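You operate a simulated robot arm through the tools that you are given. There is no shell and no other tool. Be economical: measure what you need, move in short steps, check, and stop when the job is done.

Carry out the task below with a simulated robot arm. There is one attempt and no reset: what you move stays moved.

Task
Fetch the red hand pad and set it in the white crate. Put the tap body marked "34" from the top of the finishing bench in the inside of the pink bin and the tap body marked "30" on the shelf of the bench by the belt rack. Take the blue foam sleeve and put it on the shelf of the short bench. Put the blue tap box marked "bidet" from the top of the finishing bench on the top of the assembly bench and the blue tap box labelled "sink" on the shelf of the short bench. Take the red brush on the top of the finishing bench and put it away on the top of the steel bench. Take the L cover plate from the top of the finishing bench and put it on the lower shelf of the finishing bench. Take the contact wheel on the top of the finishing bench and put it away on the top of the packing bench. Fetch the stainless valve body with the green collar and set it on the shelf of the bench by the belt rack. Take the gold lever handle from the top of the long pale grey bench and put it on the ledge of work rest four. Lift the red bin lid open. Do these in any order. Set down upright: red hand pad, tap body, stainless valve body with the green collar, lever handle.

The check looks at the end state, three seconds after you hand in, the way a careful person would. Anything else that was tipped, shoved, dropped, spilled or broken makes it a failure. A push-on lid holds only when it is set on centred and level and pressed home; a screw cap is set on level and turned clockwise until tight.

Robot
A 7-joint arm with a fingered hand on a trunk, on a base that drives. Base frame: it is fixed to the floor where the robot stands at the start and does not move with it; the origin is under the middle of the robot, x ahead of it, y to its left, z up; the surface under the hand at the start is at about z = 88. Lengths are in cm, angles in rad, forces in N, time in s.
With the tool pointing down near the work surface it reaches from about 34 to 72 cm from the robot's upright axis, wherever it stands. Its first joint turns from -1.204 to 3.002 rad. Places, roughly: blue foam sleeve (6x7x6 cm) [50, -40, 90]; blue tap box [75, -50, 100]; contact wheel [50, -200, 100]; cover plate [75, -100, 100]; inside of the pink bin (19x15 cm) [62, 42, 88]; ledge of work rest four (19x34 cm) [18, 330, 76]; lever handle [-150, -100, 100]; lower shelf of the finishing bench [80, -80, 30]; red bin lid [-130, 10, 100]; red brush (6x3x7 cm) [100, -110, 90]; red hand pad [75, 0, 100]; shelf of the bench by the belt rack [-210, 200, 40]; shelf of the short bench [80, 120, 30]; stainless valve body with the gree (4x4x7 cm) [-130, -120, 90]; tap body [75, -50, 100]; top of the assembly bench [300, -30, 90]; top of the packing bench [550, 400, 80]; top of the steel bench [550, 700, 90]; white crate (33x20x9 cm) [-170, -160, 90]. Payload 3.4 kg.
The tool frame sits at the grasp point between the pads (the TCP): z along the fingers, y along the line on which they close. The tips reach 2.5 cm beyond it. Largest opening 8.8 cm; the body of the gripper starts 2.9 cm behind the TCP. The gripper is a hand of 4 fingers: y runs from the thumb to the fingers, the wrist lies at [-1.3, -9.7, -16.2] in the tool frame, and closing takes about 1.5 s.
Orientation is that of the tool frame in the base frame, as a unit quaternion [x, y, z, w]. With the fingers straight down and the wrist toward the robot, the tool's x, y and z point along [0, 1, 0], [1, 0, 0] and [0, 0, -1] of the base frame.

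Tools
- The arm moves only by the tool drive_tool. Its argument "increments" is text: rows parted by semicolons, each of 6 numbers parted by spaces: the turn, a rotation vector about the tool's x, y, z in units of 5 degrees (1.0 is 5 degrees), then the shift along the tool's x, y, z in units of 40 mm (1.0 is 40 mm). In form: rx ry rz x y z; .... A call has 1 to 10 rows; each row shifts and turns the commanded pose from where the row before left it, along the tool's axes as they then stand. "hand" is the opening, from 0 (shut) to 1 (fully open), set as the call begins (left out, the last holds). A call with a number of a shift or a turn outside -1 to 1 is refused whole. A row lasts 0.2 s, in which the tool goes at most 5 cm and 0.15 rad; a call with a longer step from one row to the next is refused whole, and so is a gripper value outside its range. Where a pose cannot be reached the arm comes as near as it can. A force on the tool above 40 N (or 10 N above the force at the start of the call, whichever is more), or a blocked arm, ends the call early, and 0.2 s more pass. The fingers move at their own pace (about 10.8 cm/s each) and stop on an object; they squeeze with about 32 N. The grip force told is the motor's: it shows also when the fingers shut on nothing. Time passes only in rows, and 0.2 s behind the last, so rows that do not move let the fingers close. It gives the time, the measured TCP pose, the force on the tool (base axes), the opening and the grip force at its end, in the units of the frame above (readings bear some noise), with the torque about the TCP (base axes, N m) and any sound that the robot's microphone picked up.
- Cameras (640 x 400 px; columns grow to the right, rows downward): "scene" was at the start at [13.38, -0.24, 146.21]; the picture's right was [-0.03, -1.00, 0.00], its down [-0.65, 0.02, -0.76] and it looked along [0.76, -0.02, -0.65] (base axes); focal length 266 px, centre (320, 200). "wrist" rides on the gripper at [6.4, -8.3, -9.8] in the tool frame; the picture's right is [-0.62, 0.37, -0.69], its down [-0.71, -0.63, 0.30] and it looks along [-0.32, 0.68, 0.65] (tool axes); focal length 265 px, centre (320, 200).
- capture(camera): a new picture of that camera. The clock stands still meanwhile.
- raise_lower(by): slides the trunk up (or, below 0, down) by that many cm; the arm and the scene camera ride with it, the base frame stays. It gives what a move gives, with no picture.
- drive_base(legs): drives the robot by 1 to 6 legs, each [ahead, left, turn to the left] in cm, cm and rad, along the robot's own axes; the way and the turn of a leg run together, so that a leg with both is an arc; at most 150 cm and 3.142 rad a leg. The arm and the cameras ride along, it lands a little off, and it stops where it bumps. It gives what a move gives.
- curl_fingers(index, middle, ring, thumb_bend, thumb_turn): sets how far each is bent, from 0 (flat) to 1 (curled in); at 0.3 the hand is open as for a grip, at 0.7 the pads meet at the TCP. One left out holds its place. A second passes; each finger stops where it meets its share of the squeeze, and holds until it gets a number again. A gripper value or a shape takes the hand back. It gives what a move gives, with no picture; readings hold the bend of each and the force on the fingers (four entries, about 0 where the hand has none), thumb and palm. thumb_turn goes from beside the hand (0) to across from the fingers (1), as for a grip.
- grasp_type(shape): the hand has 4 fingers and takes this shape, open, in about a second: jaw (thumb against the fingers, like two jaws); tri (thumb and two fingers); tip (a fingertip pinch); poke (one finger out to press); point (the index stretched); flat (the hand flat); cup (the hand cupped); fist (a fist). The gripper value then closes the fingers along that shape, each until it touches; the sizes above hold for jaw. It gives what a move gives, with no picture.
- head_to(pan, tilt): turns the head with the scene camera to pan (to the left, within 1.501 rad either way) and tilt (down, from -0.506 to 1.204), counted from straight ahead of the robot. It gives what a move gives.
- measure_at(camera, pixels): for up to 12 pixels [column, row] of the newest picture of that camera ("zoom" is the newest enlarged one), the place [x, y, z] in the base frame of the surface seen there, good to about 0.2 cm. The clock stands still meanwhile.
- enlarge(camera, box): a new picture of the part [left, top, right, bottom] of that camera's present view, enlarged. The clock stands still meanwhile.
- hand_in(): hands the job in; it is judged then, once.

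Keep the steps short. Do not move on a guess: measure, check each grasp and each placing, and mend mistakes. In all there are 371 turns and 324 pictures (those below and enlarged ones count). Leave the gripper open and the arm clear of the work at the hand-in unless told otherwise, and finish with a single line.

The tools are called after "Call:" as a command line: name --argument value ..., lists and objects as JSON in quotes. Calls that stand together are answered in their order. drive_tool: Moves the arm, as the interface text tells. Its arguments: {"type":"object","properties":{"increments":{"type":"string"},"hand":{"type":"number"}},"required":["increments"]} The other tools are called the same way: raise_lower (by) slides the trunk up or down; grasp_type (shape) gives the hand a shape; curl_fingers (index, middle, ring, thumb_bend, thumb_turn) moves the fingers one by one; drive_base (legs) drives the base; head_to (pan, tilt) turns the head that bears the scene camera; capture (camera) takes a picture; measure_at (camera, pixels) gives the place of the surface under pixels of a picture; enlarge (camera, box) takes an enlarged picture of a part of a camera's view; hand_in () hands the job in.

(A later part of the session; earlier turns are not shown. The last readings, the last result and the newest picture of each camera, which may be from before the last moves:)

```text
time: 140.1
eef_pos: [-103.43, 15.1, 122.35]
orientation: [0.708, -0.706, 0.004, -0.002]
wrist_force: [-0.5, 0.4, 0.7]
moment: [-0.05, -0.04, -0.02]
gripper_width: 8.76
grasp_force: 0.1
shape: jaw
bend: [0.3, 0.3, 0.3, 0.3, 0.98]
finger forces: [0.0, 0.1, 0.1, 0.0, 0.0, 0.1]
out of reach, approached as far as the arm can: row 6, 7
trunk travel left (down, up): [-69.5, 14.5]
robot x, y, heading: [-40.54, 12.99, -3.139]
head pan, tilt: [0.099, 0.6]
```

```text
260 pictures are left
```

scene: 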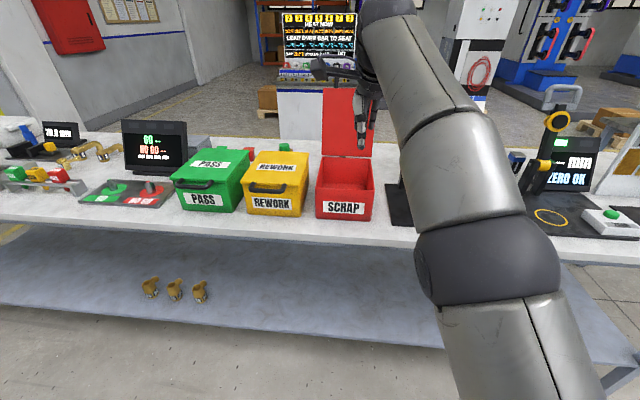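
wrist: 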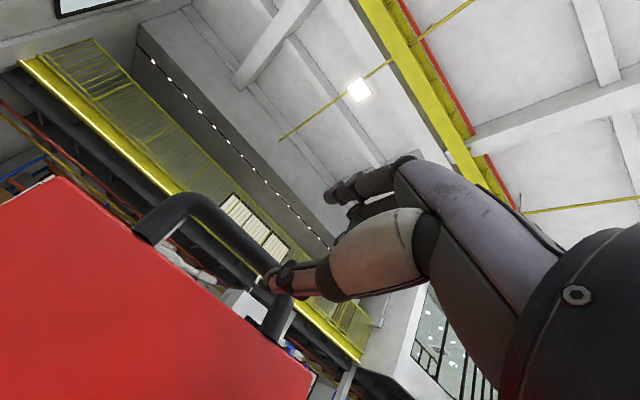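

Lid stays open. Next the gold lever handle "21": I retract the arm and drive left along the bench.

Call:
drive_tool --increments "0 0 0 0 -1 0; 0 0 0 0 -1 0; 0 0 0 0 0 0"

Call:
drive_base --legs '[[0, 110, 0]]'

Call:
drive_base --legs '[[26, 0, 0]]'

Call:
capture --camera "wrist"

Call:
capture --camera "scene"

```text
time: 140.8
eef_pos: [-95.45, 15.02, 122.24]
orientation: [0.708, -0.706, 0.003, -0.001]
wrist_force: [-0.2, 1.4, -0.5]
moment: [0.0, -0.01, -0.01]
gripper_width: 8.78
grasp_force: 0.1
shape: jaw
bend: [0.3, 0.3, 0.3, 0.3, 0.98]
finger forces: [0.1, 0.0, 0.1, 0.1, 0.0, 0.1]
trunk travel left (down, up): [-69.5, 14.5]
robot x, y, heading: [-40.25, 13.45, -3.143]
head pan, tilt: [0.099, 0.6]
```

```text
time: 146.4
eef_pos: [-94.64, -93.96, 122.35]
orientation: [0.712, -0.702, 0.004, 0.0]
wrist_force: [-1.2, -0.4, 0.2]
moment: [0.01, 0.02, 0.0]
gripper_width: 8.78
grasp_force: 0.1
shape: jaw
bend: [0.3, 0.3, 0.3, 0.3, 0.98]
finger forces: [0.0, 0.0, 0.0, 0.1, 0.0, 0.0]
trunk travel left (down, up): [-69.5, 14.5]
robot x, y, heading: [-39.75, -95.11, -3.128]
head pan, tilt: [0.099, 0.6]
```

```text
time: 148.3
eef_pos: [-120.67, -94.08, 122.29]
orientation: [0.711, -0.703, 0.004, 0.0]
wrist_force: [0.1, -1.0, 0.3]
moment: [-0.03, -0.01, -0.01]
gripper_width: 8.77
grasp_force: 0.1
shape: jaw
bend: [0.3, 0.3, 0.3, 0.3, 0.98]
finger forces: [0.0, 0.0, 0.1, 0.1, 0.1, 0.0]
trunk travel left (down, up): [-69.5, 14.5]
robot x, y, heading: [-65.78, -95.49, -3.138]
head pan, tilt: [0.099, 0.6]
```

```text
259 pictures are left
```

wrist: 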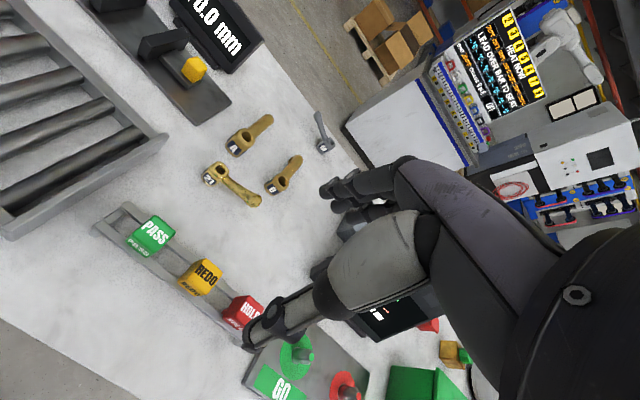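

```text
258 pictures are left
```

scene: 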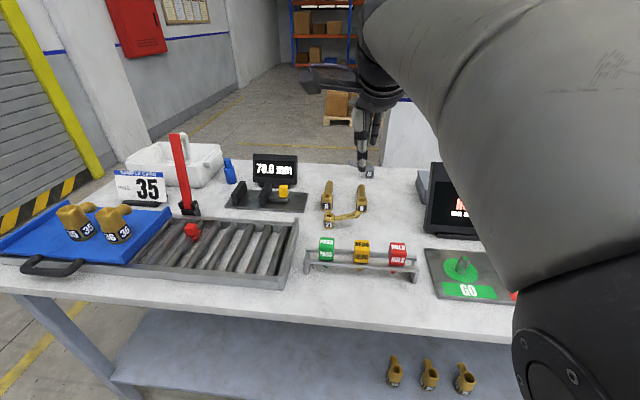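

Call:
enlarge --camera "wrist" --box '[180, 90, 340, 220]'

Call:
measure_at --camera "zoom" --pixels '[[150, 330], [155, 355], [130, 365], [200, 370], [250, 410], [310, 445], [250, 200], [410, 370], [110, 320], [180, 335]]'

```text
3.08 times, centred on (260, 155) of wrist
```

zoom: 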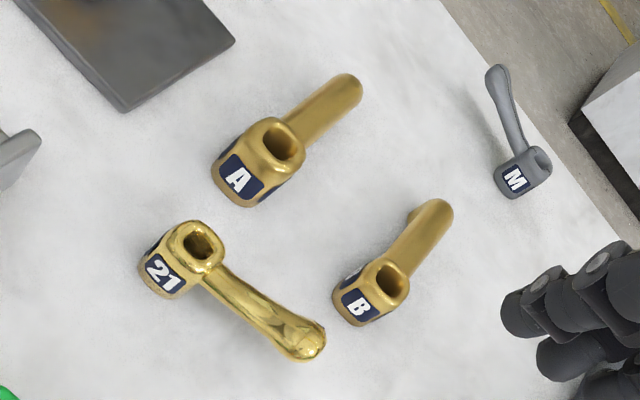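

```text
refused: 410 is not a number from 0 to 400
```

Call:
measure_at --camera "zoom" --pixels '[[175, 235], [218, 250], [180, 262], [163, 290], [150, 262], [225, 285], [265, 315], [315, 345], [295, 355], [200, 222], [100, 330], [250, 340]]'

```text
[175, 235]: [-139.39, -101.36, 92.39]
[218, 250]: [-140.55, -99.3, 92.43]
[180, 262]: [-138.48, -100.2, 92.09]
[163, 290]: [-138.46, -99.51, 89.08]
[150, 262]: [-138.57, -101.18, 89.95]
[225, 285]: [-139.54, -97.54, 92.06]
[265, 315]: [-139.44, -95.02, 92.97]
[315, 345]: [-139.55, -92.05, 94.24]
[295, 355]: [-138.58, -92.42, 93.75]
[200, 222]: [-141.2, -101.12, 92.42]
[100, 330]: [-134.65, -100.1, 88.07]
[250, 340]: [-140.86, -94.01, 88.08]
```

Lever 21: hub ≈[-140,-100.3], top z 92.4, arm pointing +y. I move the base closer (7 ahead, 6 left), then reach over and come down to z≈100.

Call:
drive_base --legs '[[7, 6, 0]]'

Call:
drive_tool --increments "0 0 0 0 0 1; 0 0 0 0 0 1; 0 0 0 0 0.8 0.5; 0 0 0 0 0.8 0.5; 0 0 0 0 0.8 0.5; 0 0 0 0 0.65 0; 0 0 0 0 0 1; 0 0 0 0 0 0" --hand 0.65

Call:
capture --camera "wrist"

```text
time: 149.4
eef_pos: [-127.61, -100.01, 122.28]
orientation: [0.71, -0.704, 0.003, 0.0]
wrist_force: [0.4, -0.6, 0.1]
moment: [0.02, -0.04, -0.01]
gripper_width: 8.78
grasp_force: 0.1
shape: jaw
bend: [0.3, 0.3, 0.3, 0.3, 0.98]
finger forces: [0.0, 0.0, 0.0, 0.0, 0.1, 0.1]
trunk travel left (down, up): [-69.5, 14.5]
robot x, y, heading: [-72.5, -101.35, -3.131]
head pan, tilt: [0.099, 0.6]
```

```text
time: 151.2
eef_pos: [-139.7, -100.37, 104.37]
orientation: [0.711, -0.703, 0.003, -0.001]
wrist_force: [-0.2, -0.1, -0.4]
moment: [0.01, -0.02, 0.0]
gripper_width: 5.74
grasp_force: 0.1
shape: jaw
bend: [0.28, 0.39, 0.35, 0.61, 1.0]
finger forces: [0.0, 0.0, 0.0, 0.0, 0.0, 0.0]
trunk travel left (down, up): [-69.5, 14.5]
robot x, y, heading: [-72.47, -101.46, -3.134]
head pan, tilt: [0.099, 0.6]
```

```text
256 pictures are left
```

wrist: 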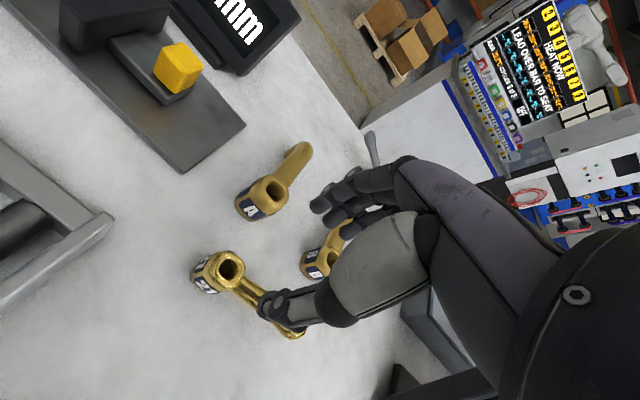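

Call:
measure_at --camera "wrist" --pixels '[[262, 303], [270, 315], [315, 205], [325, 190], [335, 215], [265, 210], [310, 262], [300, 265], [225, 268], [240, 190]]'

```text
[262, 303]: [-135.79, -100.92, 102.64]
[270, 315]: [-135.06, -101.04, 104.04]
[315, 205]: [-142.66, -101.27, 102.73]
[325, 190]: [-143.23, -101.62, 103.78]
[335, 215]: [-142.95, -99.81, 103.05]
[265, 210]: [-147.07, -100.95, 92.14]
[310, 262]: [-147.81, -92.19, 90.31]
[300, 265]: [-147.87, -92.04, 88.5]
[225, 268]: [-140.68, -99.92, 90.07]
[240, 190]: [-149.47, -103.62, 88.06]
```

Tips bracket the hub; A and B clear. I descend to z≈91.4.

Call:
drive_tool --increments "0 0 0 0 0.12 0.9; 0 0 0 0 0 0.9; 0 0 0 0 0 0.8; 0 0 0 0 0 0.65; 0 0 0 0 0 0"

Call:
capture --camera "wrist"

```text
time: 152.4
eef_pos: [-139.94, -100.62, 91.1]
orientation: [0.711, -0.703, 0.003, 0.0]
wrist_force: [0.1, -0.3, -0.1]
moment: [-0.03, 0.0, 0.01]
gripper_width: 5.74
grasp_force: 0.0
shape: jaw
bend: [0.28, 0.39, 0.35, 0.61, 1.0]
finger forces: [0.0, 0.0, 0.0, 0.0, 0.0, 0.1]
trunk travel left (down, up): [-69.5, 14.5]
robot x, y, heading: [-72.51, -101.34, -3.135]
head pan, tilt: [0.099, 0.6]
```

```text
255 pictures are left
```

wrist: 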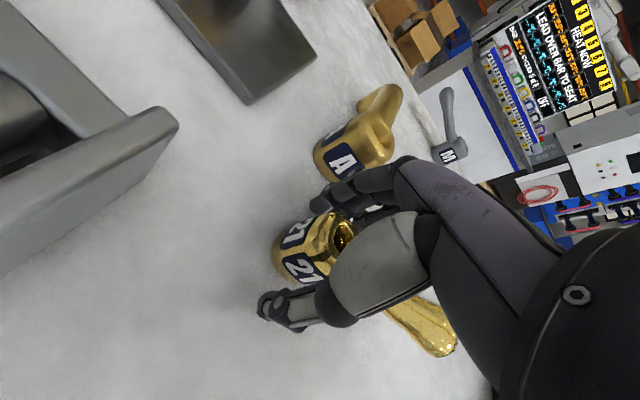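

Well placed around the hub. Close and lift slightly.

Call:
drive_tool --increments "0 0 0 0 0 0; 0 0 0 0 0 0; 0 0 0 0 0 0; 0 0 0 0 0 0; 0 0 0 0 0 0; 0 0 0 0 0 0; 0 0 0 0 0 0" --hand 0

Call:
drive_tool --increments "0 0 0 0 0 -0.5; 0 0 0 0 0 -0.5; 0 0 0 0 0 -0.5; 0 0 0 0 0 -0.5; 0 0 0 0 0 0"

Call:
capture --camera "wrist"

```text
time: 154.0
eef_pos: [-140.01, -100.55, 91.11]
orientation: [0.711, -0.703, 0.003, -0.001]
wrist_force: [0.0, 0.2, 0.5]
moment: [-0.03, 0.02, 0.0]
gripper_width: 2.57
grasp_force: 32.1
shape: jaw
bend: [0.74, 0.52, 0.59, 0.75, 1.0]
finger forces: [17.2, 10.0, 0.0, 0.1, 27.6, 0.0]
trunk travel left (down, up): [-69.5, 14.5]
robot x, y, heading: [-72.7, -101.32, -3.133]
head pan, tilt: [0.099, 0.6]
```

```text
time: 155.2
eef_pos: [-140.13, -100.41, 98.96]
orientation: [0.711, -0.703, 0.004, 0.0]
wrist_force: [-0.2, 0.5, -1.8]
moment: [-0.01, 0.01, -0.01]
gripper_width: 2.58
grasp_force: 32.3
shape: jaw
bend: [0.74, 0.52, 0.59, 0.75, 1.0]
finger forces: [17.4, 9.9, 0.1, 0.0, 27.5, 0.0]
trunk travel left (down, up): [-69.5, 14.5]
robot x, y, heading: [-72.41, -101.22, -3.137]
head pan, tilt: [0.099, 0.6]
```

```text
254 pictures are left
```

wrist: 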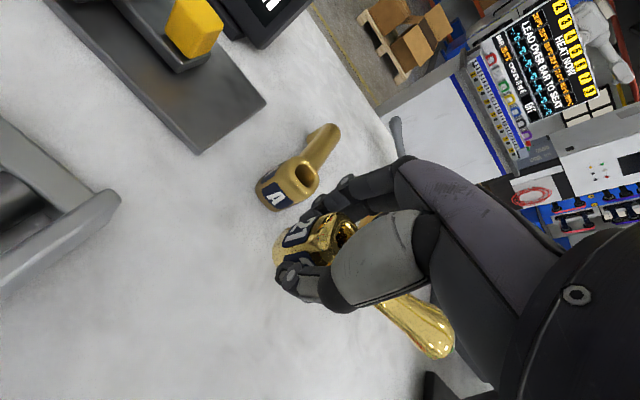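

Held well, bottom 3.1 cm below TCP. I lift, retract, and drive to the work rests (+y), turning to face +y.

Call:
drive_tool --increments "0 0 0 0 0 -1; 0 0 0 0 0 -1; 0 0 0 0 0 -1; 0 0 0 0 -0.8 -0.5; 0 0 0 0 -1 -0.5; 0 0 0 0 -1 0; 0 0 0 0 0 0"

Call:
drive_base --legs '[[-42, 0, 0], [0, -150, 0], [0, -145, 0], [0, 0, -1.57]]'

Call:
head_to --pan 0 --tilt 0.4

Call:
capture --camera "scene"

```text
time: 156.8
eef_pos: [-128.92, -100.25, 115.25]
orientation: [0.71, -0.704, 0.004, -0.002]
wrist_force: [0.0, -0.5, -2.5]
moment: [-0.02, 0.0, -0.01]
gripper_width: 2.59
grasp_force: 31.1
shape: jaw
bend: [0.74, 0.52, 0.59, 0.75, 1.0]
finger forces: [17.6, 10.0, 0.2, 0.0, 27.4, 0.0]
trunk travel left (down, up): [-69.5, 14.5]
robot x, y, heading: [-72.68, -101.28, -3.131]
head pan, tilt: [0.099, 0.6]
```

```text
time: 177.0
eef_pos: [-27.39, 249.35, 115.26]
orientation: [0.008, 1.0, -0.002, -0.002]
wrist_force: [0.1, -0.3, -2.4]
moment: [0.01, -0.01, 0.01]
gripper_width: 2.56
grasp_force: 32.0
shape: jaw
bend: [0.74, 0.52, 0.59, 0.75, 1.0]
finger forces: [17.4, 9.8, 0.3, 0.0, 26.9, 0.0]
trunk travel left (down, up): [-69.5, 14.5]
robot x, y, heading: [-30.24, 193.16, 1.556]
head pan, tilt: [0.099, 0.6]
```

```text
time: 177.7
eef_pos: [-27.21, 249.36, 115.27]
orientation: [0.008, 1.0, -0.003, -0.002]
wrist_force: [-0.7, 0.8, -1.3]
moment: [-0.02, -0.01, 0.03]
gripper_width: 2.54
grasp_force: 32.2
shape: jaw
bend: [0.74, 0.52, 0.59, 0.75, 1.0]
finger forces: [17.4, 9.8, 0.2, 0.0, 27.0, 0.1]
trunk travel left (down, up): [-69.5, 14.5]
robot x, y, heading: [-30.31, 192.91, 1.556]
head pan, tilt: [0.0, 0.4]
```

```text
253 pictures are left
```

scene: 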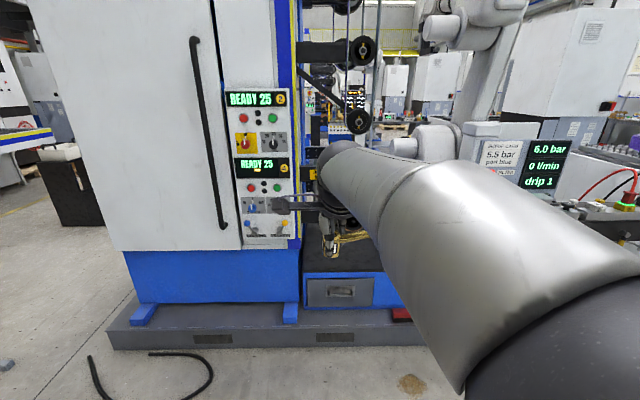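

The arm hides the ledge. I drive right to see it on the left of the arm.

Call:
drive_base --legs '[[10, -80, 0]]'

Call:
head_to --pan 0.25 --tilt 0.45

Call:
capture --camera "scene"

```text
time: 182.0
eef_pos: [51.28, 258.34, 115.25]
orientation: [-0.003, 1.0, -0.003, -0.002]
wrist_force: [-0.5, 0.1, -2.6]
moment: [-0.02, 0.03, 0.02]
gripper_width: 2.57
grasp_force: 31.6
shape: jaw
bend: [0.74, 0.52, 0.59, 0.75, 1.0]
finger forces: [17.4, 9.9, 0.3, 0.1, 27.0, 0.0]
trunk travel left (down, up): [-69.5, 14.5]
robot x, y, heading: [49.56, 201.92, 1.574]
head pan, tilt: [0.0, 0.4]
```

```text
time: 182.8
eef_pos: [51.38, 258.4, 115.25]
orientation: [-0.002, 1.0, -0.002, -0.002]
wrist_force: [0.4, -0.2, -3.0]
moment: [0.03, 0.03, 0.0]
gripper_width: 2.55
grasp_force: 31.9
shape: jaw
bend: [0.74, 0.52, 0.59, 0.75, 1.0]
finger forces: [17.4, 9.9, 0.3, 0.0, 27.1, 0.0]
trunk travel left (down, up): [-69.5, 14.5]
robot x, y, heading: [49.85, 202.42, 1.572]
head pan, tilt: [0.25, 0.45]
```

```text
252 pictures are left
```

scene: 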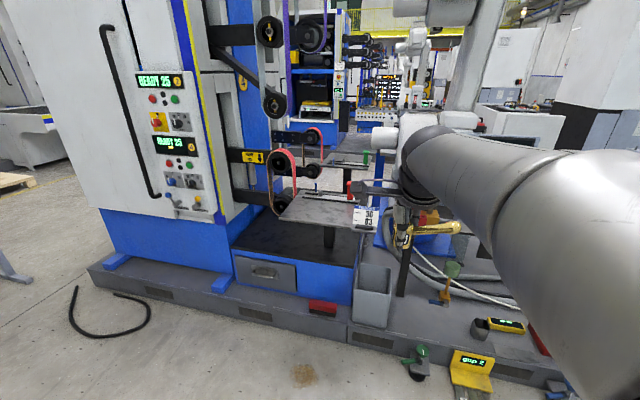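

I see a ledge (rest) at about (325,207) with a card at (365,218). I enlarge and measure.

Call:
enlarge --camera "scene" --box '[220, 110, 420, 270]'

Call:
measure_at --camera "zoom" --pixels '[[200, 330], [280, 270], [300, 310], [420, 345], [400, 290], [460, 300], [460, 365], [500, 240], [350, 265], [100, 155], [340, 370], [300, 250]]'

```text
2.50 times, centred on (320, 190) of scene
```

zoom: 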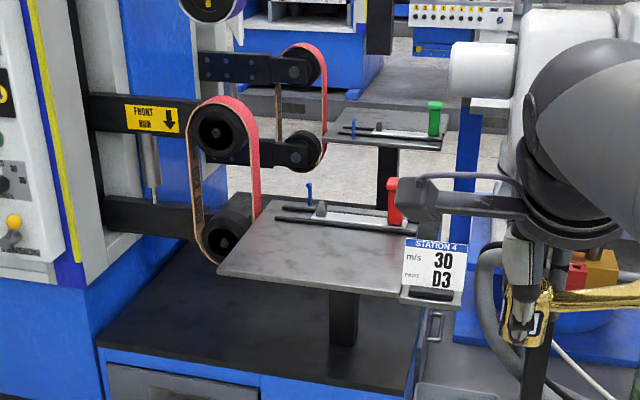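

```text
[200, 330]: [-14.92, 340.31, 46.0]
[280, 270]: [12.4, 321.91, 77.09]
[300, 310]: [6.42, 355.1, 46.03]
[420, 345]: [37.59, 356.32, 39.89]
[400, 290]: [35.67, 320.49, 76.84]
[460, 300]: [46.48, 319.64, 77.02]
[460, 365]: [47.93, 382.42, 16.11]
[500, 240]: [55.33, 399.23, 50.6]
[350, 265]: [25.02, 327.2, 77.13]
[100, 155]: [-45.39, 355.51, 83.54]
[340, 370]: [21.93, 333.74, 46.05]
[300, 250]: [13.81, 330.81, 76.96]
```

Station 4 ledge top z≈77, free around (24,326). I check the floor items at the lower right before driving.

Call:
measure_at --camera "scene" --pixels '[[415, 378], [415, 355], [470, 385], [322, 312], [303, 376]]'

Call:
drive_base --legs '[[0, 27, 0], [52, 0, 0]]'

Call:
head_to --pan 0.3 --tilt 0.75

Call:
capture --camera "scene"

Call:
capture --camera "wrist"

```text
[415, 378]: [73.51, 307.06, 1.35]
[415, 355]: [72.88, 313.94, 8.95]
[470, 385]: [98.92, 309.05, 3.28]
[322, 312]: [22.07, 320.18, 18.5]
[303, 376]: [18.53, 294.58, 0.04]
```

```text
time: 187.3
eef_pos: [25.11, 309.61, 115.28]
orientation: [0.0, 1.0, -0.003, -0.002]
wrist_force: [1.1, -0.1, -2.0]
moment: [-0.01, 0.01, 0.02]
gripper_width: 2.57
grasp_force: 31.7
shape: jaw
bend: [0.74, 0.52, 0.59, 0.75, 1.0]
finger forces: [17.4, 10.0, 0.4, 0.0, 27.0, 0.0]
trunk travel left (down, up): [-69.5, 14.5]
robot x, y, heading: [23.48, 253.08, 1.566]
head pan, tilt: [0.25, 0.45]
```

```text
time: 188.1
eef_pos: [25.1, 309.6, 115.37]
orientation: [0.001, 1.0, -0.003, -0.001]
wrist_force: [-0.5, 0.4, -2.8]
moment: [0.02, 0.01, 0.01]
gripper_width: 2.53
grasp_force: 32.1
shape: jaw
bend: [0.74, 0.52, 0.59, 0.75, 1.0]
finger forces: [17.3, 10.0, 0.3, 0.0, 27.1, 0.0]
trunk travel left (down, up): [-69.5, 14.5]
robot x, y, heading: [23.36, 253.72, 1.569]
head pan, tilt: [0.3, 0.75]
```

```text
250 pictures are left
```

scene: 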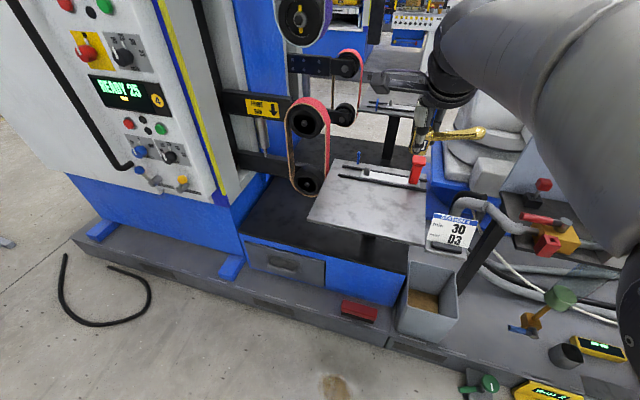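

```text
249 pictures are left
```

wrist: 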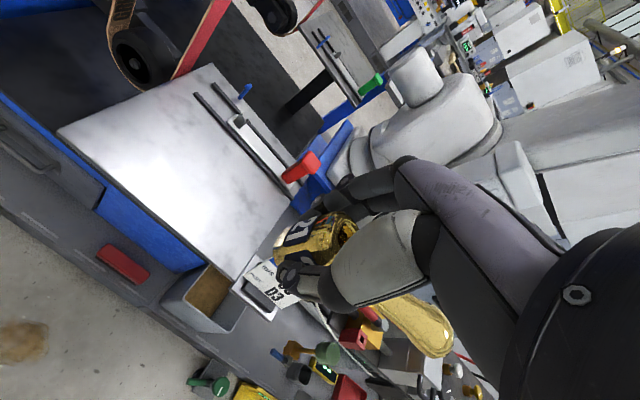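

Call:
measure_at --camera "wrist" --pixels '[[65, 135], [215, 255], [285, 205], [205, 75], [150, 150], [195, 100], [255, 175], [250, 280], [225, 272], [175, 65]]'

```text
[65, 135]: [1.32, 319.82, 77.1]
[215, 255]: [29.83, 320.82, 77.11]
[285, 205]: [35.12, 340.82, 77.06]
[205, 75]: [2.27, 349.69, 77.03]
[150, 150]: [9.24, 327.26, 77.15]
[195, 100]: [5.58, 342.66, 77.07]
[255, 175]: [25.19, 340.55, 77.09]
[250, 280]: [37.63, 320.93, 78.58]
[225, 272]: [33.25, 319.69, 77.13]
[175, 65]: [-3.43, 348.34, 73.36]
```

Free zone is x 3–33, y 320–339. I drive so the TCP comes to (16,~324), then lower trunk.

Call:
drive_base --legs '[[17, 9, 0]]'

Call:
raise_lower --by -25

Call:
capture --camera "wrist"

Call:
capture --camera "scene"

```text
time: 189.6
eef_pos: [16.44, 326.71, 115.28]
orientation: [0.002, 1.0, -0.003, -0.001]
wrist_force: [-0.1, -0.7, -2.0]
moment: [-0.03, 0.03, 0.03]
gripper_width: 2.57
grasp_force: 31.8
shape: jaw
bend: [0.74, 0.52, 0.59, 0.75, 1.0]
finger forces: [17.4, 10.0, 0.3, 0.0, 27.0, 0.0]
trunk travel left (down, up): [-69.5, 14.5]
robot x, y, heading: [14.69, 270.36, 1.566]
head pan, tilt: [0.3, 0.75]
```

```text
time: 192.2
eef_pos: [16.49, 326.64, 90.23]
orientation: [0.001, 1.0, -0.003, -0.002]
wrist_force: [0.4, 0.3, -1.6]
moment: [0.0, -0.02, -0.02]
gripper_width: 2.54
grasp_force: 32.2
shape: jaw
bend: [0.74, 0.52, 0.59, 0.75, 1.0]
finger forces: [17.4, 10.0, 0.4, 0.1, 27.1, 0.0]
trunk travel left (down, up): [-44.5, 39.5]
robot x, y, heading: [14.36, 270.14, 1.568]
head pan, tilt: [0.3, 0.75]
```

```text
248 pictures are left
```

wrist: 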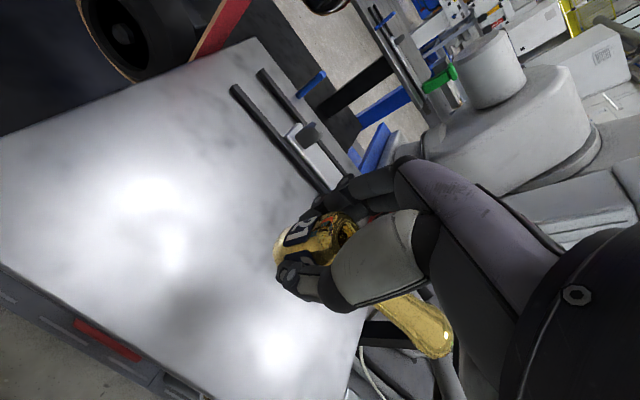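

```text
247 pictures are left
```

scene: 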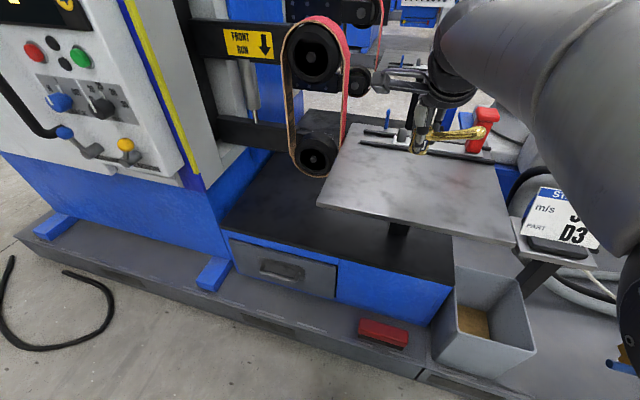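

I descend 9.5 cm, then in fine steps until contact.

Call:
drive_tool --increments "0 0 0 0 0 0.7; 0 0 0 0 0 0.7; 0 0 0 0 0 0.6; 0 0 0 0 0 0.3; 0 0 0 0 0 0.06; 0 0 0 0 0 0"

Call:
drive_tool --increments "0 0 0 0 0 0.03; 0 0 0 0 0 0.03; 0 0 0 0 0 0.03; 0 0 0 0 0 0"

```text
time: 193.6
eef_pos: [16.46, 326.44, 80.73]
orientation: [0.001, 1.0, -0.003, -0.002]
wrist_force: [0.3, 0.1, -2.7]
moment: [0.01, 0.01, 0.0]
gripper_width: 2.56
grasp_force: 32.5
shape: jaw
bend: [0.74, 0.52, 0.59, 0.75, 1.0]
finger forces: [17.4, 10.2, 0.3, 0.1, 27.1, 0.0]
trunk travel left (down, up): [-44.5, 39.5]
robot x, y, heading: [14.74, 270.65, 1.564]
head pan, tilt: [0.3, 0.75]
```

```text
time: 194.6
eef_pos: [16.37, 326.52, 80.48]
orientation: [0.002, 1.0, -0.003, -0.001]
wrist_force: [0.7, 0.0, -1.9]
moment: [0.0, 0.02, 0.01]
gripper_width: 2.53
grasp_force: 32.1
shape: jaw
bend: [0.74, 0.52, 0.59, 0.75, 1.0]
finger forces: [17.4, 10.2, 0.4, 0.0, 27.1, 0.1]
trunk travel left (down, up): [-44.5, 39.5]
robot x, y, heading: [14.4, 270.37, 1.567]
head pan, tilt: [0.3, 0.75]
```

Call:
drive_tool --increments "0 0 0 0 0 0.03; 0 0 0 0 0 0.03; 0 0 0 0 0 0.03; 0 0 0 0 0 0"

Call:
enlarge --camera "scene" --box '[380, 100, 500, 200]'

```text
time: 195.6
eef_pos: [16.31, 326.66, 80.2]
orientation: [0.001, 1.0, -0.003, -0.002]
wrist_force: [-0.3, 0.4, -1.2]
moment: [0.01, -0.01, -0.01]
gripper_width: 2.55
grasp_force: 32.1
shape: jaw
bend: [0.74, 0.52, 0.59, 0.75, 1.0]
finger forces: [17.4, 10.2, 0.3, 0.0, 27.1, 0.0]
trunk travel left (down, up): [-44.5, 39.5]
robot x, y, heading: [14.54, 270.37, 1.563]
head pan, tilt: [0.3, 0.75]
```

```text
4.00 times, centred on (440, 150) of scene
```

zoom: 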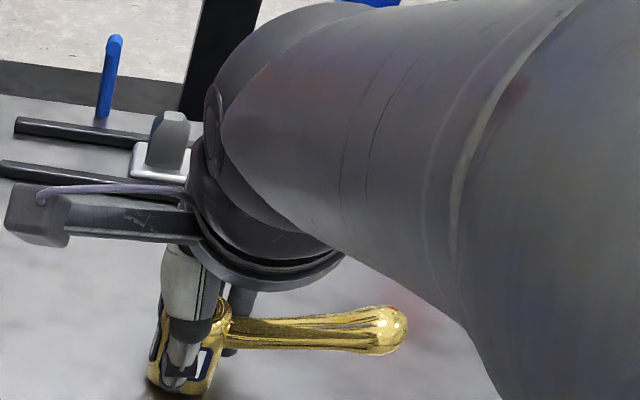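

Nearly touching (tiny shadow gap). Two more fine steps.

Call:
drive_tool --increments "0 0 0 0 0 0.04; 0 0 0 0 0 0.04; 0 0 0 0 0 0.03; 0 0 0 0 0 0"

```text
time: 196.6
eef_pos: [16.33, 326.54, 80.03]
orientation: [0.001, 1.0, 0.0, -0.002]
wrist_force: [-0.8, 2.3, 12.6]
moment: [0.23, 0.0, 0.01]
gripper_width: 2.6
grasp_force: 32.0
shape: jaw
bend: [0.74, 0.52, 0.59, 0.76, 1.0]
finger forces: [19.1, 12.0, 0.3, 0.1, 28.6, 0.0]
trunk travel left (down, up): [-44.5, 39.5]
robot x, y, heading: [14.51, 270.36, 1.564]
head pan, tilt: [0.3, 0.75]
```

Contact. Open and rise.

Call:
drive_tool --increments "0 0 0 0 0 -0.03; 0 0 0 0 0 0; 0 0 0 0 0 0; 0 0 0 0 0 0; 0 0 0 0 0 -0.4; 0 0 0 0 0 -0.8; 0 0 0 0 0 -1; 0 0 0 0 0 -1; 0 0 0 0 0 0" --hand 1

Call:
capture --camera "wrist"

```text
time: 198.6
eef_pos: [16.48, 326.61, 92.62]
orientation: [0.002, 1.0, -0.002, -0.002]
wrist_force: [-0.1, -0.1, 0.7]
moment: [0.0, 0.02, 0.01]
gripper_width: 8.75
grasp_force: 0.0
shape: jaw
bend: [0.3, 0.3, 0.3, 0.3, 0.98]
finger forces: [0.0, 0.0, 0.0, 0.1, 0.1, 0.0]
trunk travel left (down, up): [-44.5, 39.5]
robot x, y, heading: [14.17, 270.42, 1.568]
head pan, tilt: [0.3, 0.75]
```

```text
245 pictures are left
```

wrist: 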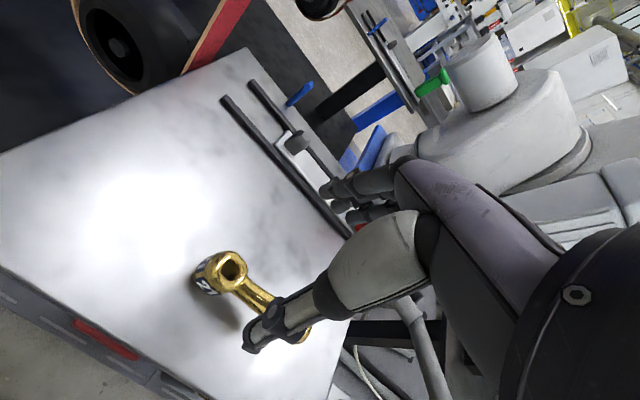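

Lever handle stands upright on the ledge. I back out, raise, turn to face +x, and drive down to the finishing bench by the foam sleeve.

Call:
drive_base --legs '[[-75, 0, 0]]'

Call:
raise_lower --by 24

Call:
drive_base --legs '[[0, 0, -1.567], [-16, 0, 0], [0, -120, 0], [0, -113, 0]]'

Call:
head_to --pan 0.2 --tilt 0.7

Call:
capture --camera "scene"

Call:
capture --camera "wrist"

```text
time: 202.7
eef_pos: [16.15, 250.47, 92.75]
orientation: [0.002, 1.0, -0.003, -0.002]
wrist_force: [-0.4, -0.3, -0.5]
moment: [-0.03, 0.0, 0.01]
gripper_width: 8.77
grasp_force: 0.0
shape: jaw
bend: [0.3, 0.3, 0.3, 0.3, 0.98]
finger forces: [0.0, 0.0, 0.1, 0.0, 0.1, 0.1]
trunk travel left (down, up): [-44.5, 39.5]
robot x, y, heading: [14.27, 193.98, 1.564]
head pan, tilt: [0.3, 0.75]
```

```text
time: 205.2
eef_pos: [16.2, 250.47, 116.53]
orientation: [0.002, 1.0, -0.003, -0.002]
wrist_force: [-0.3, 0.0, -0.7]
moment: [-0.04, 0.01, 0.02]
gripper_width: 8.78
grasp_force: 0.1
shape: jaw
bend: [0.3, 0.3, 0.3, 0.3, 0.98]
finger forces: [0.0, 0.0, 0.0, 0.1, 0.0, 0.1]
trunk travel left (down, up): [-68.5, 15.5]
robot x, y, heading: [14.12, 194.26, 1.566]
head pan, tilt: [0.3, 0.75]
```

```text
time: 221.5
eef_pos: [53.23, -40.62, 116.65]
orientation: [0.708, 0.706, 0.0, -0.003]
wrist_force: [-0.8, -0.3, 0.3]
moment: [-0.01, -0.03, 0.02]
gripper_width: 8.81
grasp_force: 0.1
shape: jaw
bend: [0.3, 0.3, 0.3, 0.3, 0.98]
finger forces: [0.0, 0.0, 0.1, 0.0, 0.0, 0.0]
trunk travel left (down, up): [-68.5, 15.5]
robot x, y, heading: [-2.9, -38.66, -0.006]
head pan, tilt: [0.3, 0.75]
```

```text
time: 222.2
eef_pos: [53.06, -40.57, 116.64]
orientation: [0.708, 0.706, 0.0, -0.003]
wrist_force: [0.1, -0.7, 0.8]
moment: [0.01, 0.01, -0.03]
gripper_width: 8.76
grasp_force: 0.0
shape: jaw
bend: [0.3, 0.3, 0.3, 0.3, 0.98]
finger forces: [0.0, 0.1, 0.0, 0.0, 0.1, 0.0]
trunk travel left (down, up): [-68.5, 15.5]
robot x, y, heading: [-3.04, -38.7, -0.001]
head pan, tilt: [0.201, 0.7]
```

```text
244 pictures are left
```

scene: 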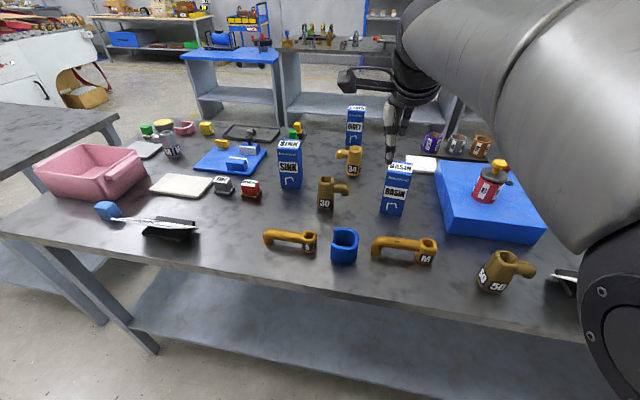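

```text
243 pictures are left
```

wrist: 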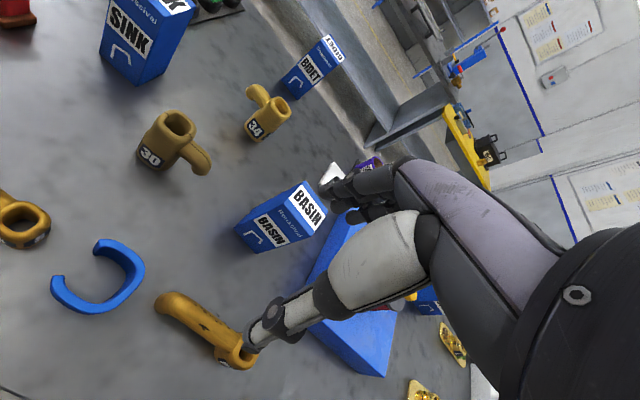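

Great overview. I measure the sleeve, tap bodies, boxes and red pad.

Call:
measure_at --camera "scene" --pixels '[[343, 232], [344, 258], [325, 181], [326, 205], [343, 190], [353, 149], [354, 170], [290, 145], [288, 180], [356, 110], [250, 181], [250, 193]]'

Call:
enlarge --camera "scene" --box '[250, 90, 440, 270]'

Call:
enlarge --camera "wrist" --box '[30, 200, 190, 330]'

Call:
measure_at --camera "wrist" --pixels '[[110, 245], [55, 280], [135, 265], [60, 305], [100, 300], [140, 285], [178, 120], [160, 115], [190, 128], [178, 108], [265, 108], [285, 110]]'

```text
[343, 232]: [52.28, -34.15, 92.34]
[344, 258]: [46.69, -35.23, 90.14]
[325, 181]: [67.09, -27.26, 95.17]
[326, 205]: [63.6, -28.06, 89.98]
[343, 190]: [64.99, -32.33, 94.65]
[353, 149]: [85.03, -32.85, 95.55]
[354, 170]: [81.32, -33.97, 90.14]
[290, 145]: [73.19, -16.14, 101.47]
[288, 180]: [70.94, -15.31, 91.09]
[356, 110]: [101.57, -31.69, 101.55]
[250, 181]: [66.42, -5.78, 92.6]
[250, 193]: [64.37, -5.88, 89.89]
```

```text
2.22 times, centred on (345, 180) of scene
```

zoom: 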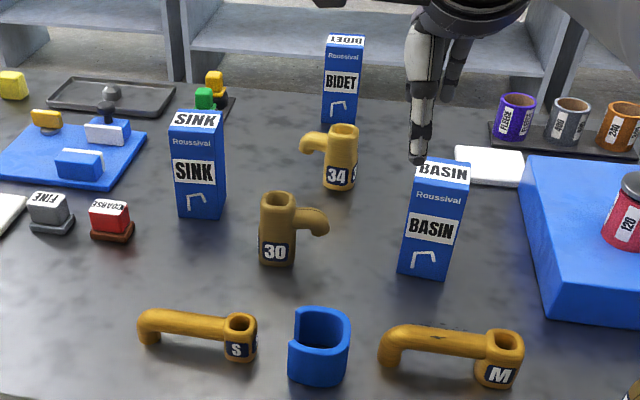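

```text
3.08 times, centred on (110, 265) of wrist
```

zoom: 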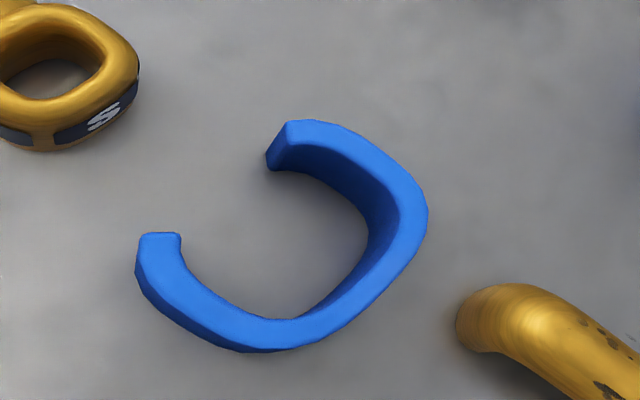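

```text
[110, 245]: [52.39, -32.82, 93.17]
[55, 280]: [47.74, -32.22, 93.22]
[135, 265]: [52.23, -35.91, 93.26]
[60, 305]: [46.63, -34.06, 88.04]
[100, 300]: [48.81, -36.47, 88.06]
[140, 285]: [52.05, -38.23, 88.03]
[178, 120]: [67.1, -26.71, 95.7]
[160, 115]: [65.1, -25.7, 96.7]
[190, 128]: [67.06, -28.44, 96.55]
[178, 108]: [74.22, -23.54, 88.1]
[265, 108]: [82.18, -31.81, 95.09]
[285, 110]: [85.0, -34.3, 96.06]
```

Sleeve: a C, x 47–53.3, y −32…−37.5, top 93.2. I go above it to z≈98 with the hand fully open.

Call:
drive_tool --increments "0 0 0 0.8 -0.37 0; 0 0 0 0.75 -0.37 0; 0 0 0 0 0 1; 0 0 0 0 0 1; 0 0 0 0 0 1; 0 0 0 0 0 1; 0 0 0 0 0 0.6; 0 0 0 0 0 0" --hand 1

Call:
capture --camera "wrist"

```text
time: 224.0
eef_pos: [50.49, -34.55, 99.62]
orientation: [0.711, 0.703, 0.017, -0.01]
wrist_force: [0.8, 1.2, 0.2]
moment: [-0.01, 0.01, 0.0]
gripper_width: 8.76
grasp_force: 0.0
shape: jaw
bend: [0.3, 0.3, 0.3, 0.3, 0.98]
finger forces: [0.1, 0.0, 0.1, 0.1, 0.1, 0.0]
trunk travel left (down, up): [-68.5, 15.5]
robot x, y, heading: [-3.28, -38.78, -0.002]
head pan, tilt: [0.201, 0.7]
```

```text
240 pictures are left
```

wrist: 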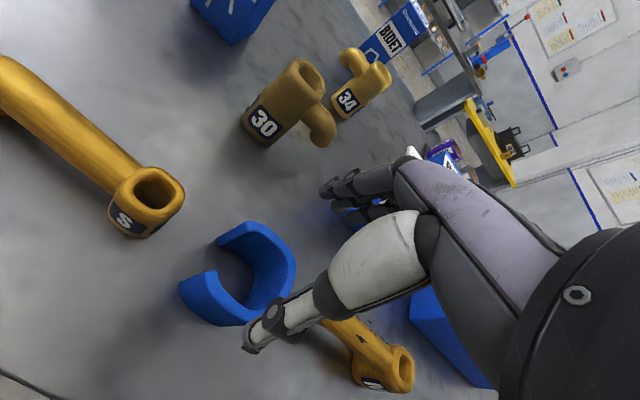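

Call:
measure_at --camera "wrist" --pixels '[[250, 348], [265, 325], [330, 190], [340, 345], [330, 325], [185, 290], [240, 232], [290, 265], [245, 320], [270, 305]]'

```text
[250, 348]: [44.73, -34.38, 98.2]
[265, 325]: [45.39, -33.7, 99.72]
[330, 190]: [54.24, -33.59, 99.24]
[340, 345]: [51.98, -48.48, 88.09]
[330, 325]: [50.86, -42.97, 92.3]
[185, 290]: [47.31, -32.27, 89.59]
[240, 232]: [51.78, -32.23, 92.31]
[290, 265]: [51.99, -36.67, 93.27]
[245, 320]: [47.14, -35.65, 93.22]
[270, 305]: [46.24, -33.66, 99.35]
```

Call:
drive_tool --increments "0 0 0 0 -0.1 0.7; 0 0 0 0 0 0.7; 0 0 0 0 0 0.7; 0 0 0 0 0 0"

Call:
drive_tool --increments "0 0 0 0 0 0; 0 0 0 0 0 0; 0 0 0 0 0 0; 0 0 0 0 0 0; 0 0 0 0 0 0; 0 0 0 0 0 0; 0 0 0 0 0 0" --hand 0

Call:
drive_tool --increments "0 0 0 0 0 -0.5; 0 0 0 0 0 -0.5; 0 0 0 0 0 -0.7; 0 0 0 0 0 -0.7; 0 0 0 0 0 0"

Call:
capture --camera "wrist"

```text
time: 225.0
eef_pos: [50.63, -35.01, 91.85]
orientation: [0.72, 0.693, 0.029, -0.021]
wrist_force: [0.7, -0.2, 1.0]
moment: [-0.02, -0.04, 0.0]
gripper_width: 8.8
grasp_force: 0.0
shape: jaw
bend: [0.3, 0.3, 0.3, 0.3, 0.98]
finger forces: [0.9, 0.0, 0.0, 0.1, 0.6, 0.0]
trunk travel left (down, up): [-68.5, 15.5]
robot x, y, heading: [-2.63, -38.92, 0.001]
head pan, tilt: [0.201, 0.7]
```

```text
time: 226.6
eef_pos: [50.46, -35.26, 91.62]
orientation: [0.722, 0.691, 0.027, -0.023]
wrist_force: [3.7, 3.5, 22.1]
moment: [-0.1, -0.63, 0.08]
gripper_width: 6.29
grasp_force: 32.3
shape: jaw
bend: [0.29, 0.4, 0.42, 0.54, 0.98]
finger forces: [20.7, 14.9, 2.8, 0.0, 33.5, 0.0]
trunk travel left (down, up): [-68.5, 15.5]
robot x, y, heading: [-2.89, -38.36, -0.001]
head pan, tilt: [0.201, 0.7]
```

```text
time: 227.8
eef_pos: [49.7, -34.57, 99.57]
orientation: [0.708, 0.706, 0.0, -0.003]
wrist_force: [0.1, -0.2, -0.5]
moment: [0.03, 0.01, 0.01]
gripper_width: 6.24
grasp_force: 32.5
shape: jaw
bend: [0.29, 0.4, 0.42, 0.54, 0.98]
finger forces: [18.1, 12.7, 2.3, 0.0, 32.4, 0.0]
trunk travel left (down, up): [-68.5, 15.5]
robot x, y, heading: [-2.75, -38.73, -0.005]
head pan, tilt: [0.201, 0.7]
```

```text
239 pictures are left
```

wrist: 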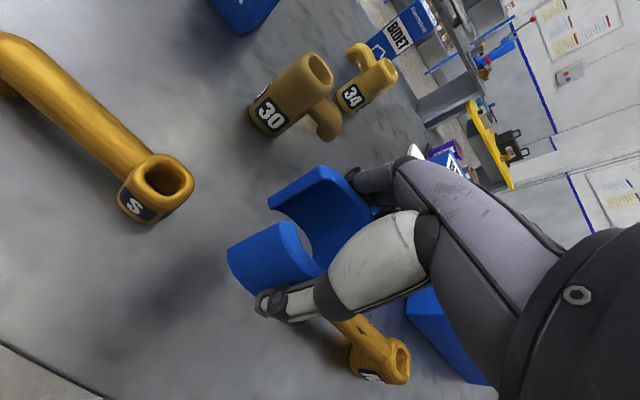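

Sleeve held. I raise, back off slightly and drive left to the short bench.

Call:
drive_tool --increments "0 0 0 0 0 -1; 0 0 0 0 0 -1; 0 0 0 0 0 -1; 0 0 0 0 0 -1; 0 0 0 0 0 0"

Call:
drive_base --legs '[[-10, 0, 0], [0, 140, 0]]'

Call:
head_to --pan 0.3 --tilt 0.7

Call:
capture --camera "scene"

```text
time: 229.0
eef_pos: [49.92, -34.72, 115.29]
orientation: [0.707, 0.707, -0.001, -0.003]
wrist_force: [0.6, 0.6, -0.5]
moment: [-0.01, 0.0, -0.05]
gripper_width: 6.23
grasp_force: 31.4
shape: jaw
bend: [0.29, 0.4, 0.42, 0.54, 0.98]
finger forces: [17.9, 12.9, 1.8, 0.1, 31.7, 0.0]
trunk travel left (down, up): [-68.5, 15.5]
robot x, y, heading: [-2.61, -38.53, 0.002]
head pan, tilt: [0.201, 0.7]
```

```text
time: 236.7
eef_pos: [40.73, 105.41, 115.37]
orientation: [0.71, 0.704, 0.0, -0.003]
wrist_force: [0.6, -0.3, -0.8]
moment: [-0.01, 0.03, 0.02]
gripper_width: 6.2
grasp_force: 31.7
shape: jaw
bend: [0.29, 0.4, 0.42, 0.54, 0.98]
finger forces: [17.9, 13.0, 1.9, 0.1, 31.9, 0.0]
trunk travel left (down, up): [-68.5, 15.5]
robot x, y, heading: [-12.43, 101.71, -0.013]
head pan, tilt: [0.201, 0.7]
```

```text
time: 237.4
eef_pos: [40.7, 105.49, 115.22]
orientation: [0.71, 0.704, -0.001, -0.004]
wrist_force: [0.1, 0.2, -0.3]
moment: [-0.01, 0.0, -0.01]
gripper_width: 6.21
grasp_force: 32.4
shape: jaw
bend: [0.29, 0.4, 0.42, 0.54, 0.98]
finger forces: [17.7, 12.9, 1.8, 0.0, 31.8, 0.0]
trunk travel left (down, up): [-68.5, 15.5]
robot x, y, heading: [-11.97, 101.58, -0.007]
head pan, tilt: [0.3, 0.7]
```

```text
238 pictures are left
```

scene: 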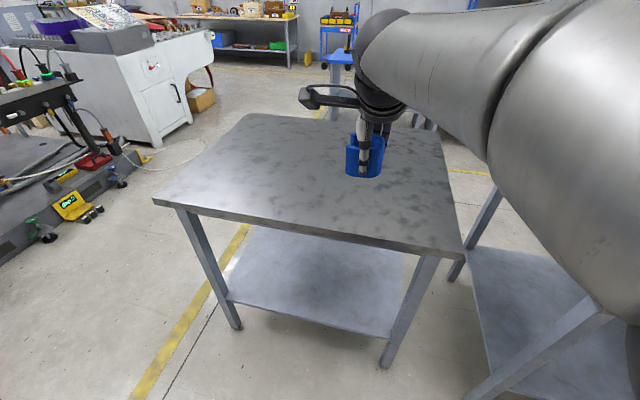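

Call:
measure_at --camera "scene" --pixels '[[155, 200], [465, 252], [300, 225], [270, 300], [330, 315], [225, 290], [390, 335], [320, 270], [190, 240], [420, 290], [260, 117], [400, 280]]'

```text
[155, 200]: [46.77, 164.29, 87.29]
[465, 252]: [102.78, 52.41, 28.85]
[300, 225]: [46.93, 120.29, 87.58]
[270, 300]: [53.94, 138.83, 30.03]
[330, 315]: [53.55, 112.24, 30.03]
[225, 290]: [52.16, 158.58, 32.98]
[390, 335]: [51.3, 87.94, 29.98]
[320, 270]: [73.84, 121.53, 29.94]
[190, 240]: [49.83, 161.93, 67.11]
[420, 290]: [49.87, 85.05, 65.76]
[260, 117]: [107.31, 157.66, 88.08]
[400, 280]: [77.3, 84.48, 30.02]
```

Short bench: front edge x 47, shelf z 30 between y 88–158. I back up 14, shift left 8, lower the trunk fully.

Call:
drive_base --legs '[[-14, 8, 0.007]]'

Call:
raise_lower --by -40

Call:
raise_lower --by -27

Call:
drive_tool --increments "0 0 0 0 0 0.9; 0 0 0 0 0 0.9; 0 0 0 0 0 0.4; 0 0 0 0 0 0"

Call:
head_to --pan 0.1 --tilt 0.6

Call:
capture --camera "scene"

```text
time: 238.8
eef_pos: [26.89, 114.19, 115.23]
orientation: [0.706, 0.708, 0.0, -0.004]
wrist_force: [-0.5, 0.1, -0.2]
moment: [-0.04, -0.04, 0.0]
gripper_width: 6.18
grasp_force: 32.1
shape: jaw
bend: [0.29, 0.4, 0.42, 0.54, 0.98]
finger forces: [17.8, 12.9, 1.8, 0.0, 31.9, 0.1]
trunk travel left (down, up): [-68.5, 15.5]
robot x, y, heading: [-26.21, 110.15, -0.002]
head pan, tilt: [0.3, 0.7]
```

```text
time: 242.7
eef_pos: [26.83, 114.12, 75.28]
orientation: [0.706, 0.708, -0.002, -0.004]
wrist_force: [-0.2, 0.5, -0.9]
moment: [-0.02, 0.0, 0.04]
gripper_width: 6.21
grasp_force: 32.3
shape: jaw
bend: [0.29, 0.4, 0.42, 0.54, 0.98]
finger forces: [17.8, 12.9, 1.8, 0.0, 31.7, 0.1]
trunk travel left (down, up): [-28.5, 55.5]
robot x, y, heading: [-26.04, 109.58, 0.002]
head pan, tilt: [0.3, 0.7]
```

```text
time: 245.4
eef_pos: [26.95, 114.3, 48.22]
orientation: [0.707, 0.707, -0.001, -0.002]
wrist_force: [-0.3, -0.4, -0.6]
moment: [0.0, 0.02, -0.01]
gripper_width: 6.2
grasp_force: 32.1
shape: jaw
bend: [0.29, 0.4, 0.42, 0.54, 0.98]
finger forces: [17.8, 12.9, 1.8, 0.1, 31.8, 0.0]
trunk travel left (down, up): [-1.5, 82.5]
robot x, y, heading: [-25.95, 109.69, 0.002]
head pan, tilt: [0.3, 0.7]
```

```text
time: 246.4
eef_pos: [26.68, 114.25, 39.57]
orientation: [0.706, 0.708, -0.001, -0.003]
wrist_force: [-0.7, -0.9, -0.2]
moment: [0.04, -0.01, -0.01]
gripper_width: 6.21
grasp_force: 31.8
shape: jaw
bend: [0.29, 0.4, 0.42, 0.55, 0.98]
finger forces: [17.8, 13.0, 1.7, 0.0, 31.6, 0.0]
trunk travel left (down, up): [-1.5, 82.5]
robot x, y, heading: [-26.02, 109.86, -0.003]
head pan, tilt: [0.3, 0.7]
```

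```text
time: 247.1
eef_pos: [26.74, 114.31, 39.6]
orientation: [0.707, 0.708, -0.001, -0.003]
wrist_force: [0.8, -0.2, 0.6]
moment: [0.0, 0.0, 0.0]
gripper_width: 6.21
grasp_force: 32.1
shape: jaw
bend: [0.29, 0.4, 0.42, 0.55, 0.98]
finger forces: [17.8, 12.9, 1.7, 0.0, 31.6, 0.0]
trunk travel left (down, up): [-1.5, 82.5]
robot x, y, heading: [-26.16, 110.11, 0.004]
head pan, tilt: [0.099, 0.6]
```

```text
237 pictures are left
```

scene: 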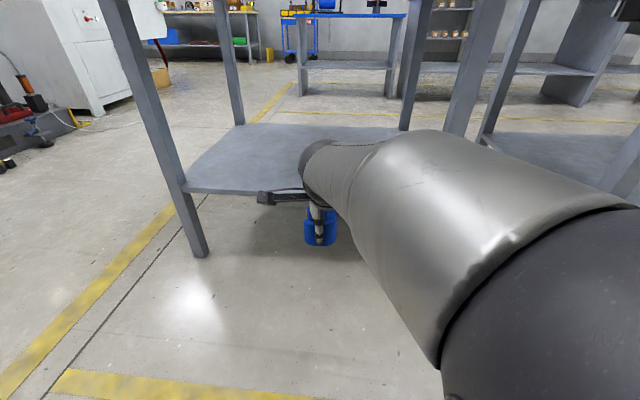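

Clear to enter. I drive ahead 33.

Call:
drive_base --legs '[[33, 0, 0]]'

Call:
drive_tool --increments "0 0 0 0 0 0.5; 0 0 0 0 0 0.5; 0 0 0 0 0 0.2; 0 0 0 0 0 0.1; 0 0 0 0 0 0"

Call:
capture --camera "wrist"

```text
time: 249.3
eef_pos: [60.53, 114.37, 39.41]
orientation: [0.707, 0.708, 0.0, -0.003]
wrist_force: [0.3, 1.2, -0.3]
moment: [0.01, 0.0, -0.01]
gripper_width: 6.25
grasp_force: 31.7
shape: jaw
bend: [0.29, 0.4, 0.42, 0.55, 0.98]
finger forces: [17.8, 12.9, 1.7, 0.0, 31.5, 0.1]
trunk travel left (down, up): [-1.5, 82.5]
robot x, y, heading: [7.88, 110.2, 0.005]
head pan, tilt: [0.099, 0.6]
```

```text
time: 250.6
eef_pos: [60.59, 114.38, 34.46]
orientation: [0.707, 0.707, 0.001, -0.006]
wrist_force: [-0.2, -0.4, -0.4]
moment: [-0.01, 0.01, -0.01]
gripper_width: 6.19
grasp_force: 32.3
shape: jaw
bend: [0.29, 0.4, 0.42, 0.55, 0.98]
finger forces: [17.6, 12.9, 1.5, 0.1, 31.4, 0.0]
trunk travel left (down, up): [-1.5, 82.5]
robot x, y, heading: [7.83, 109.74, 0.003]
head pan, tilt: [0.099, 0.6]
```

```text
236 pictures are left
```

wrist: 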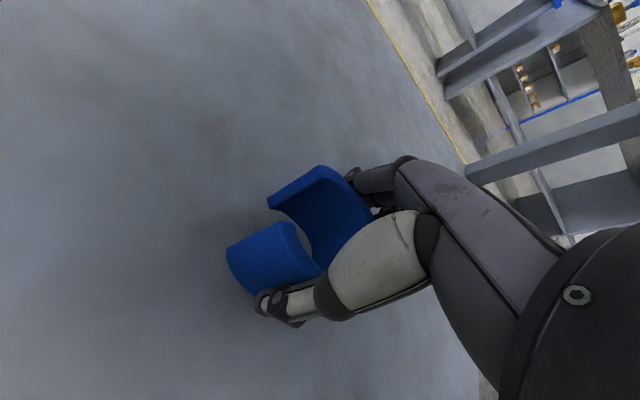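

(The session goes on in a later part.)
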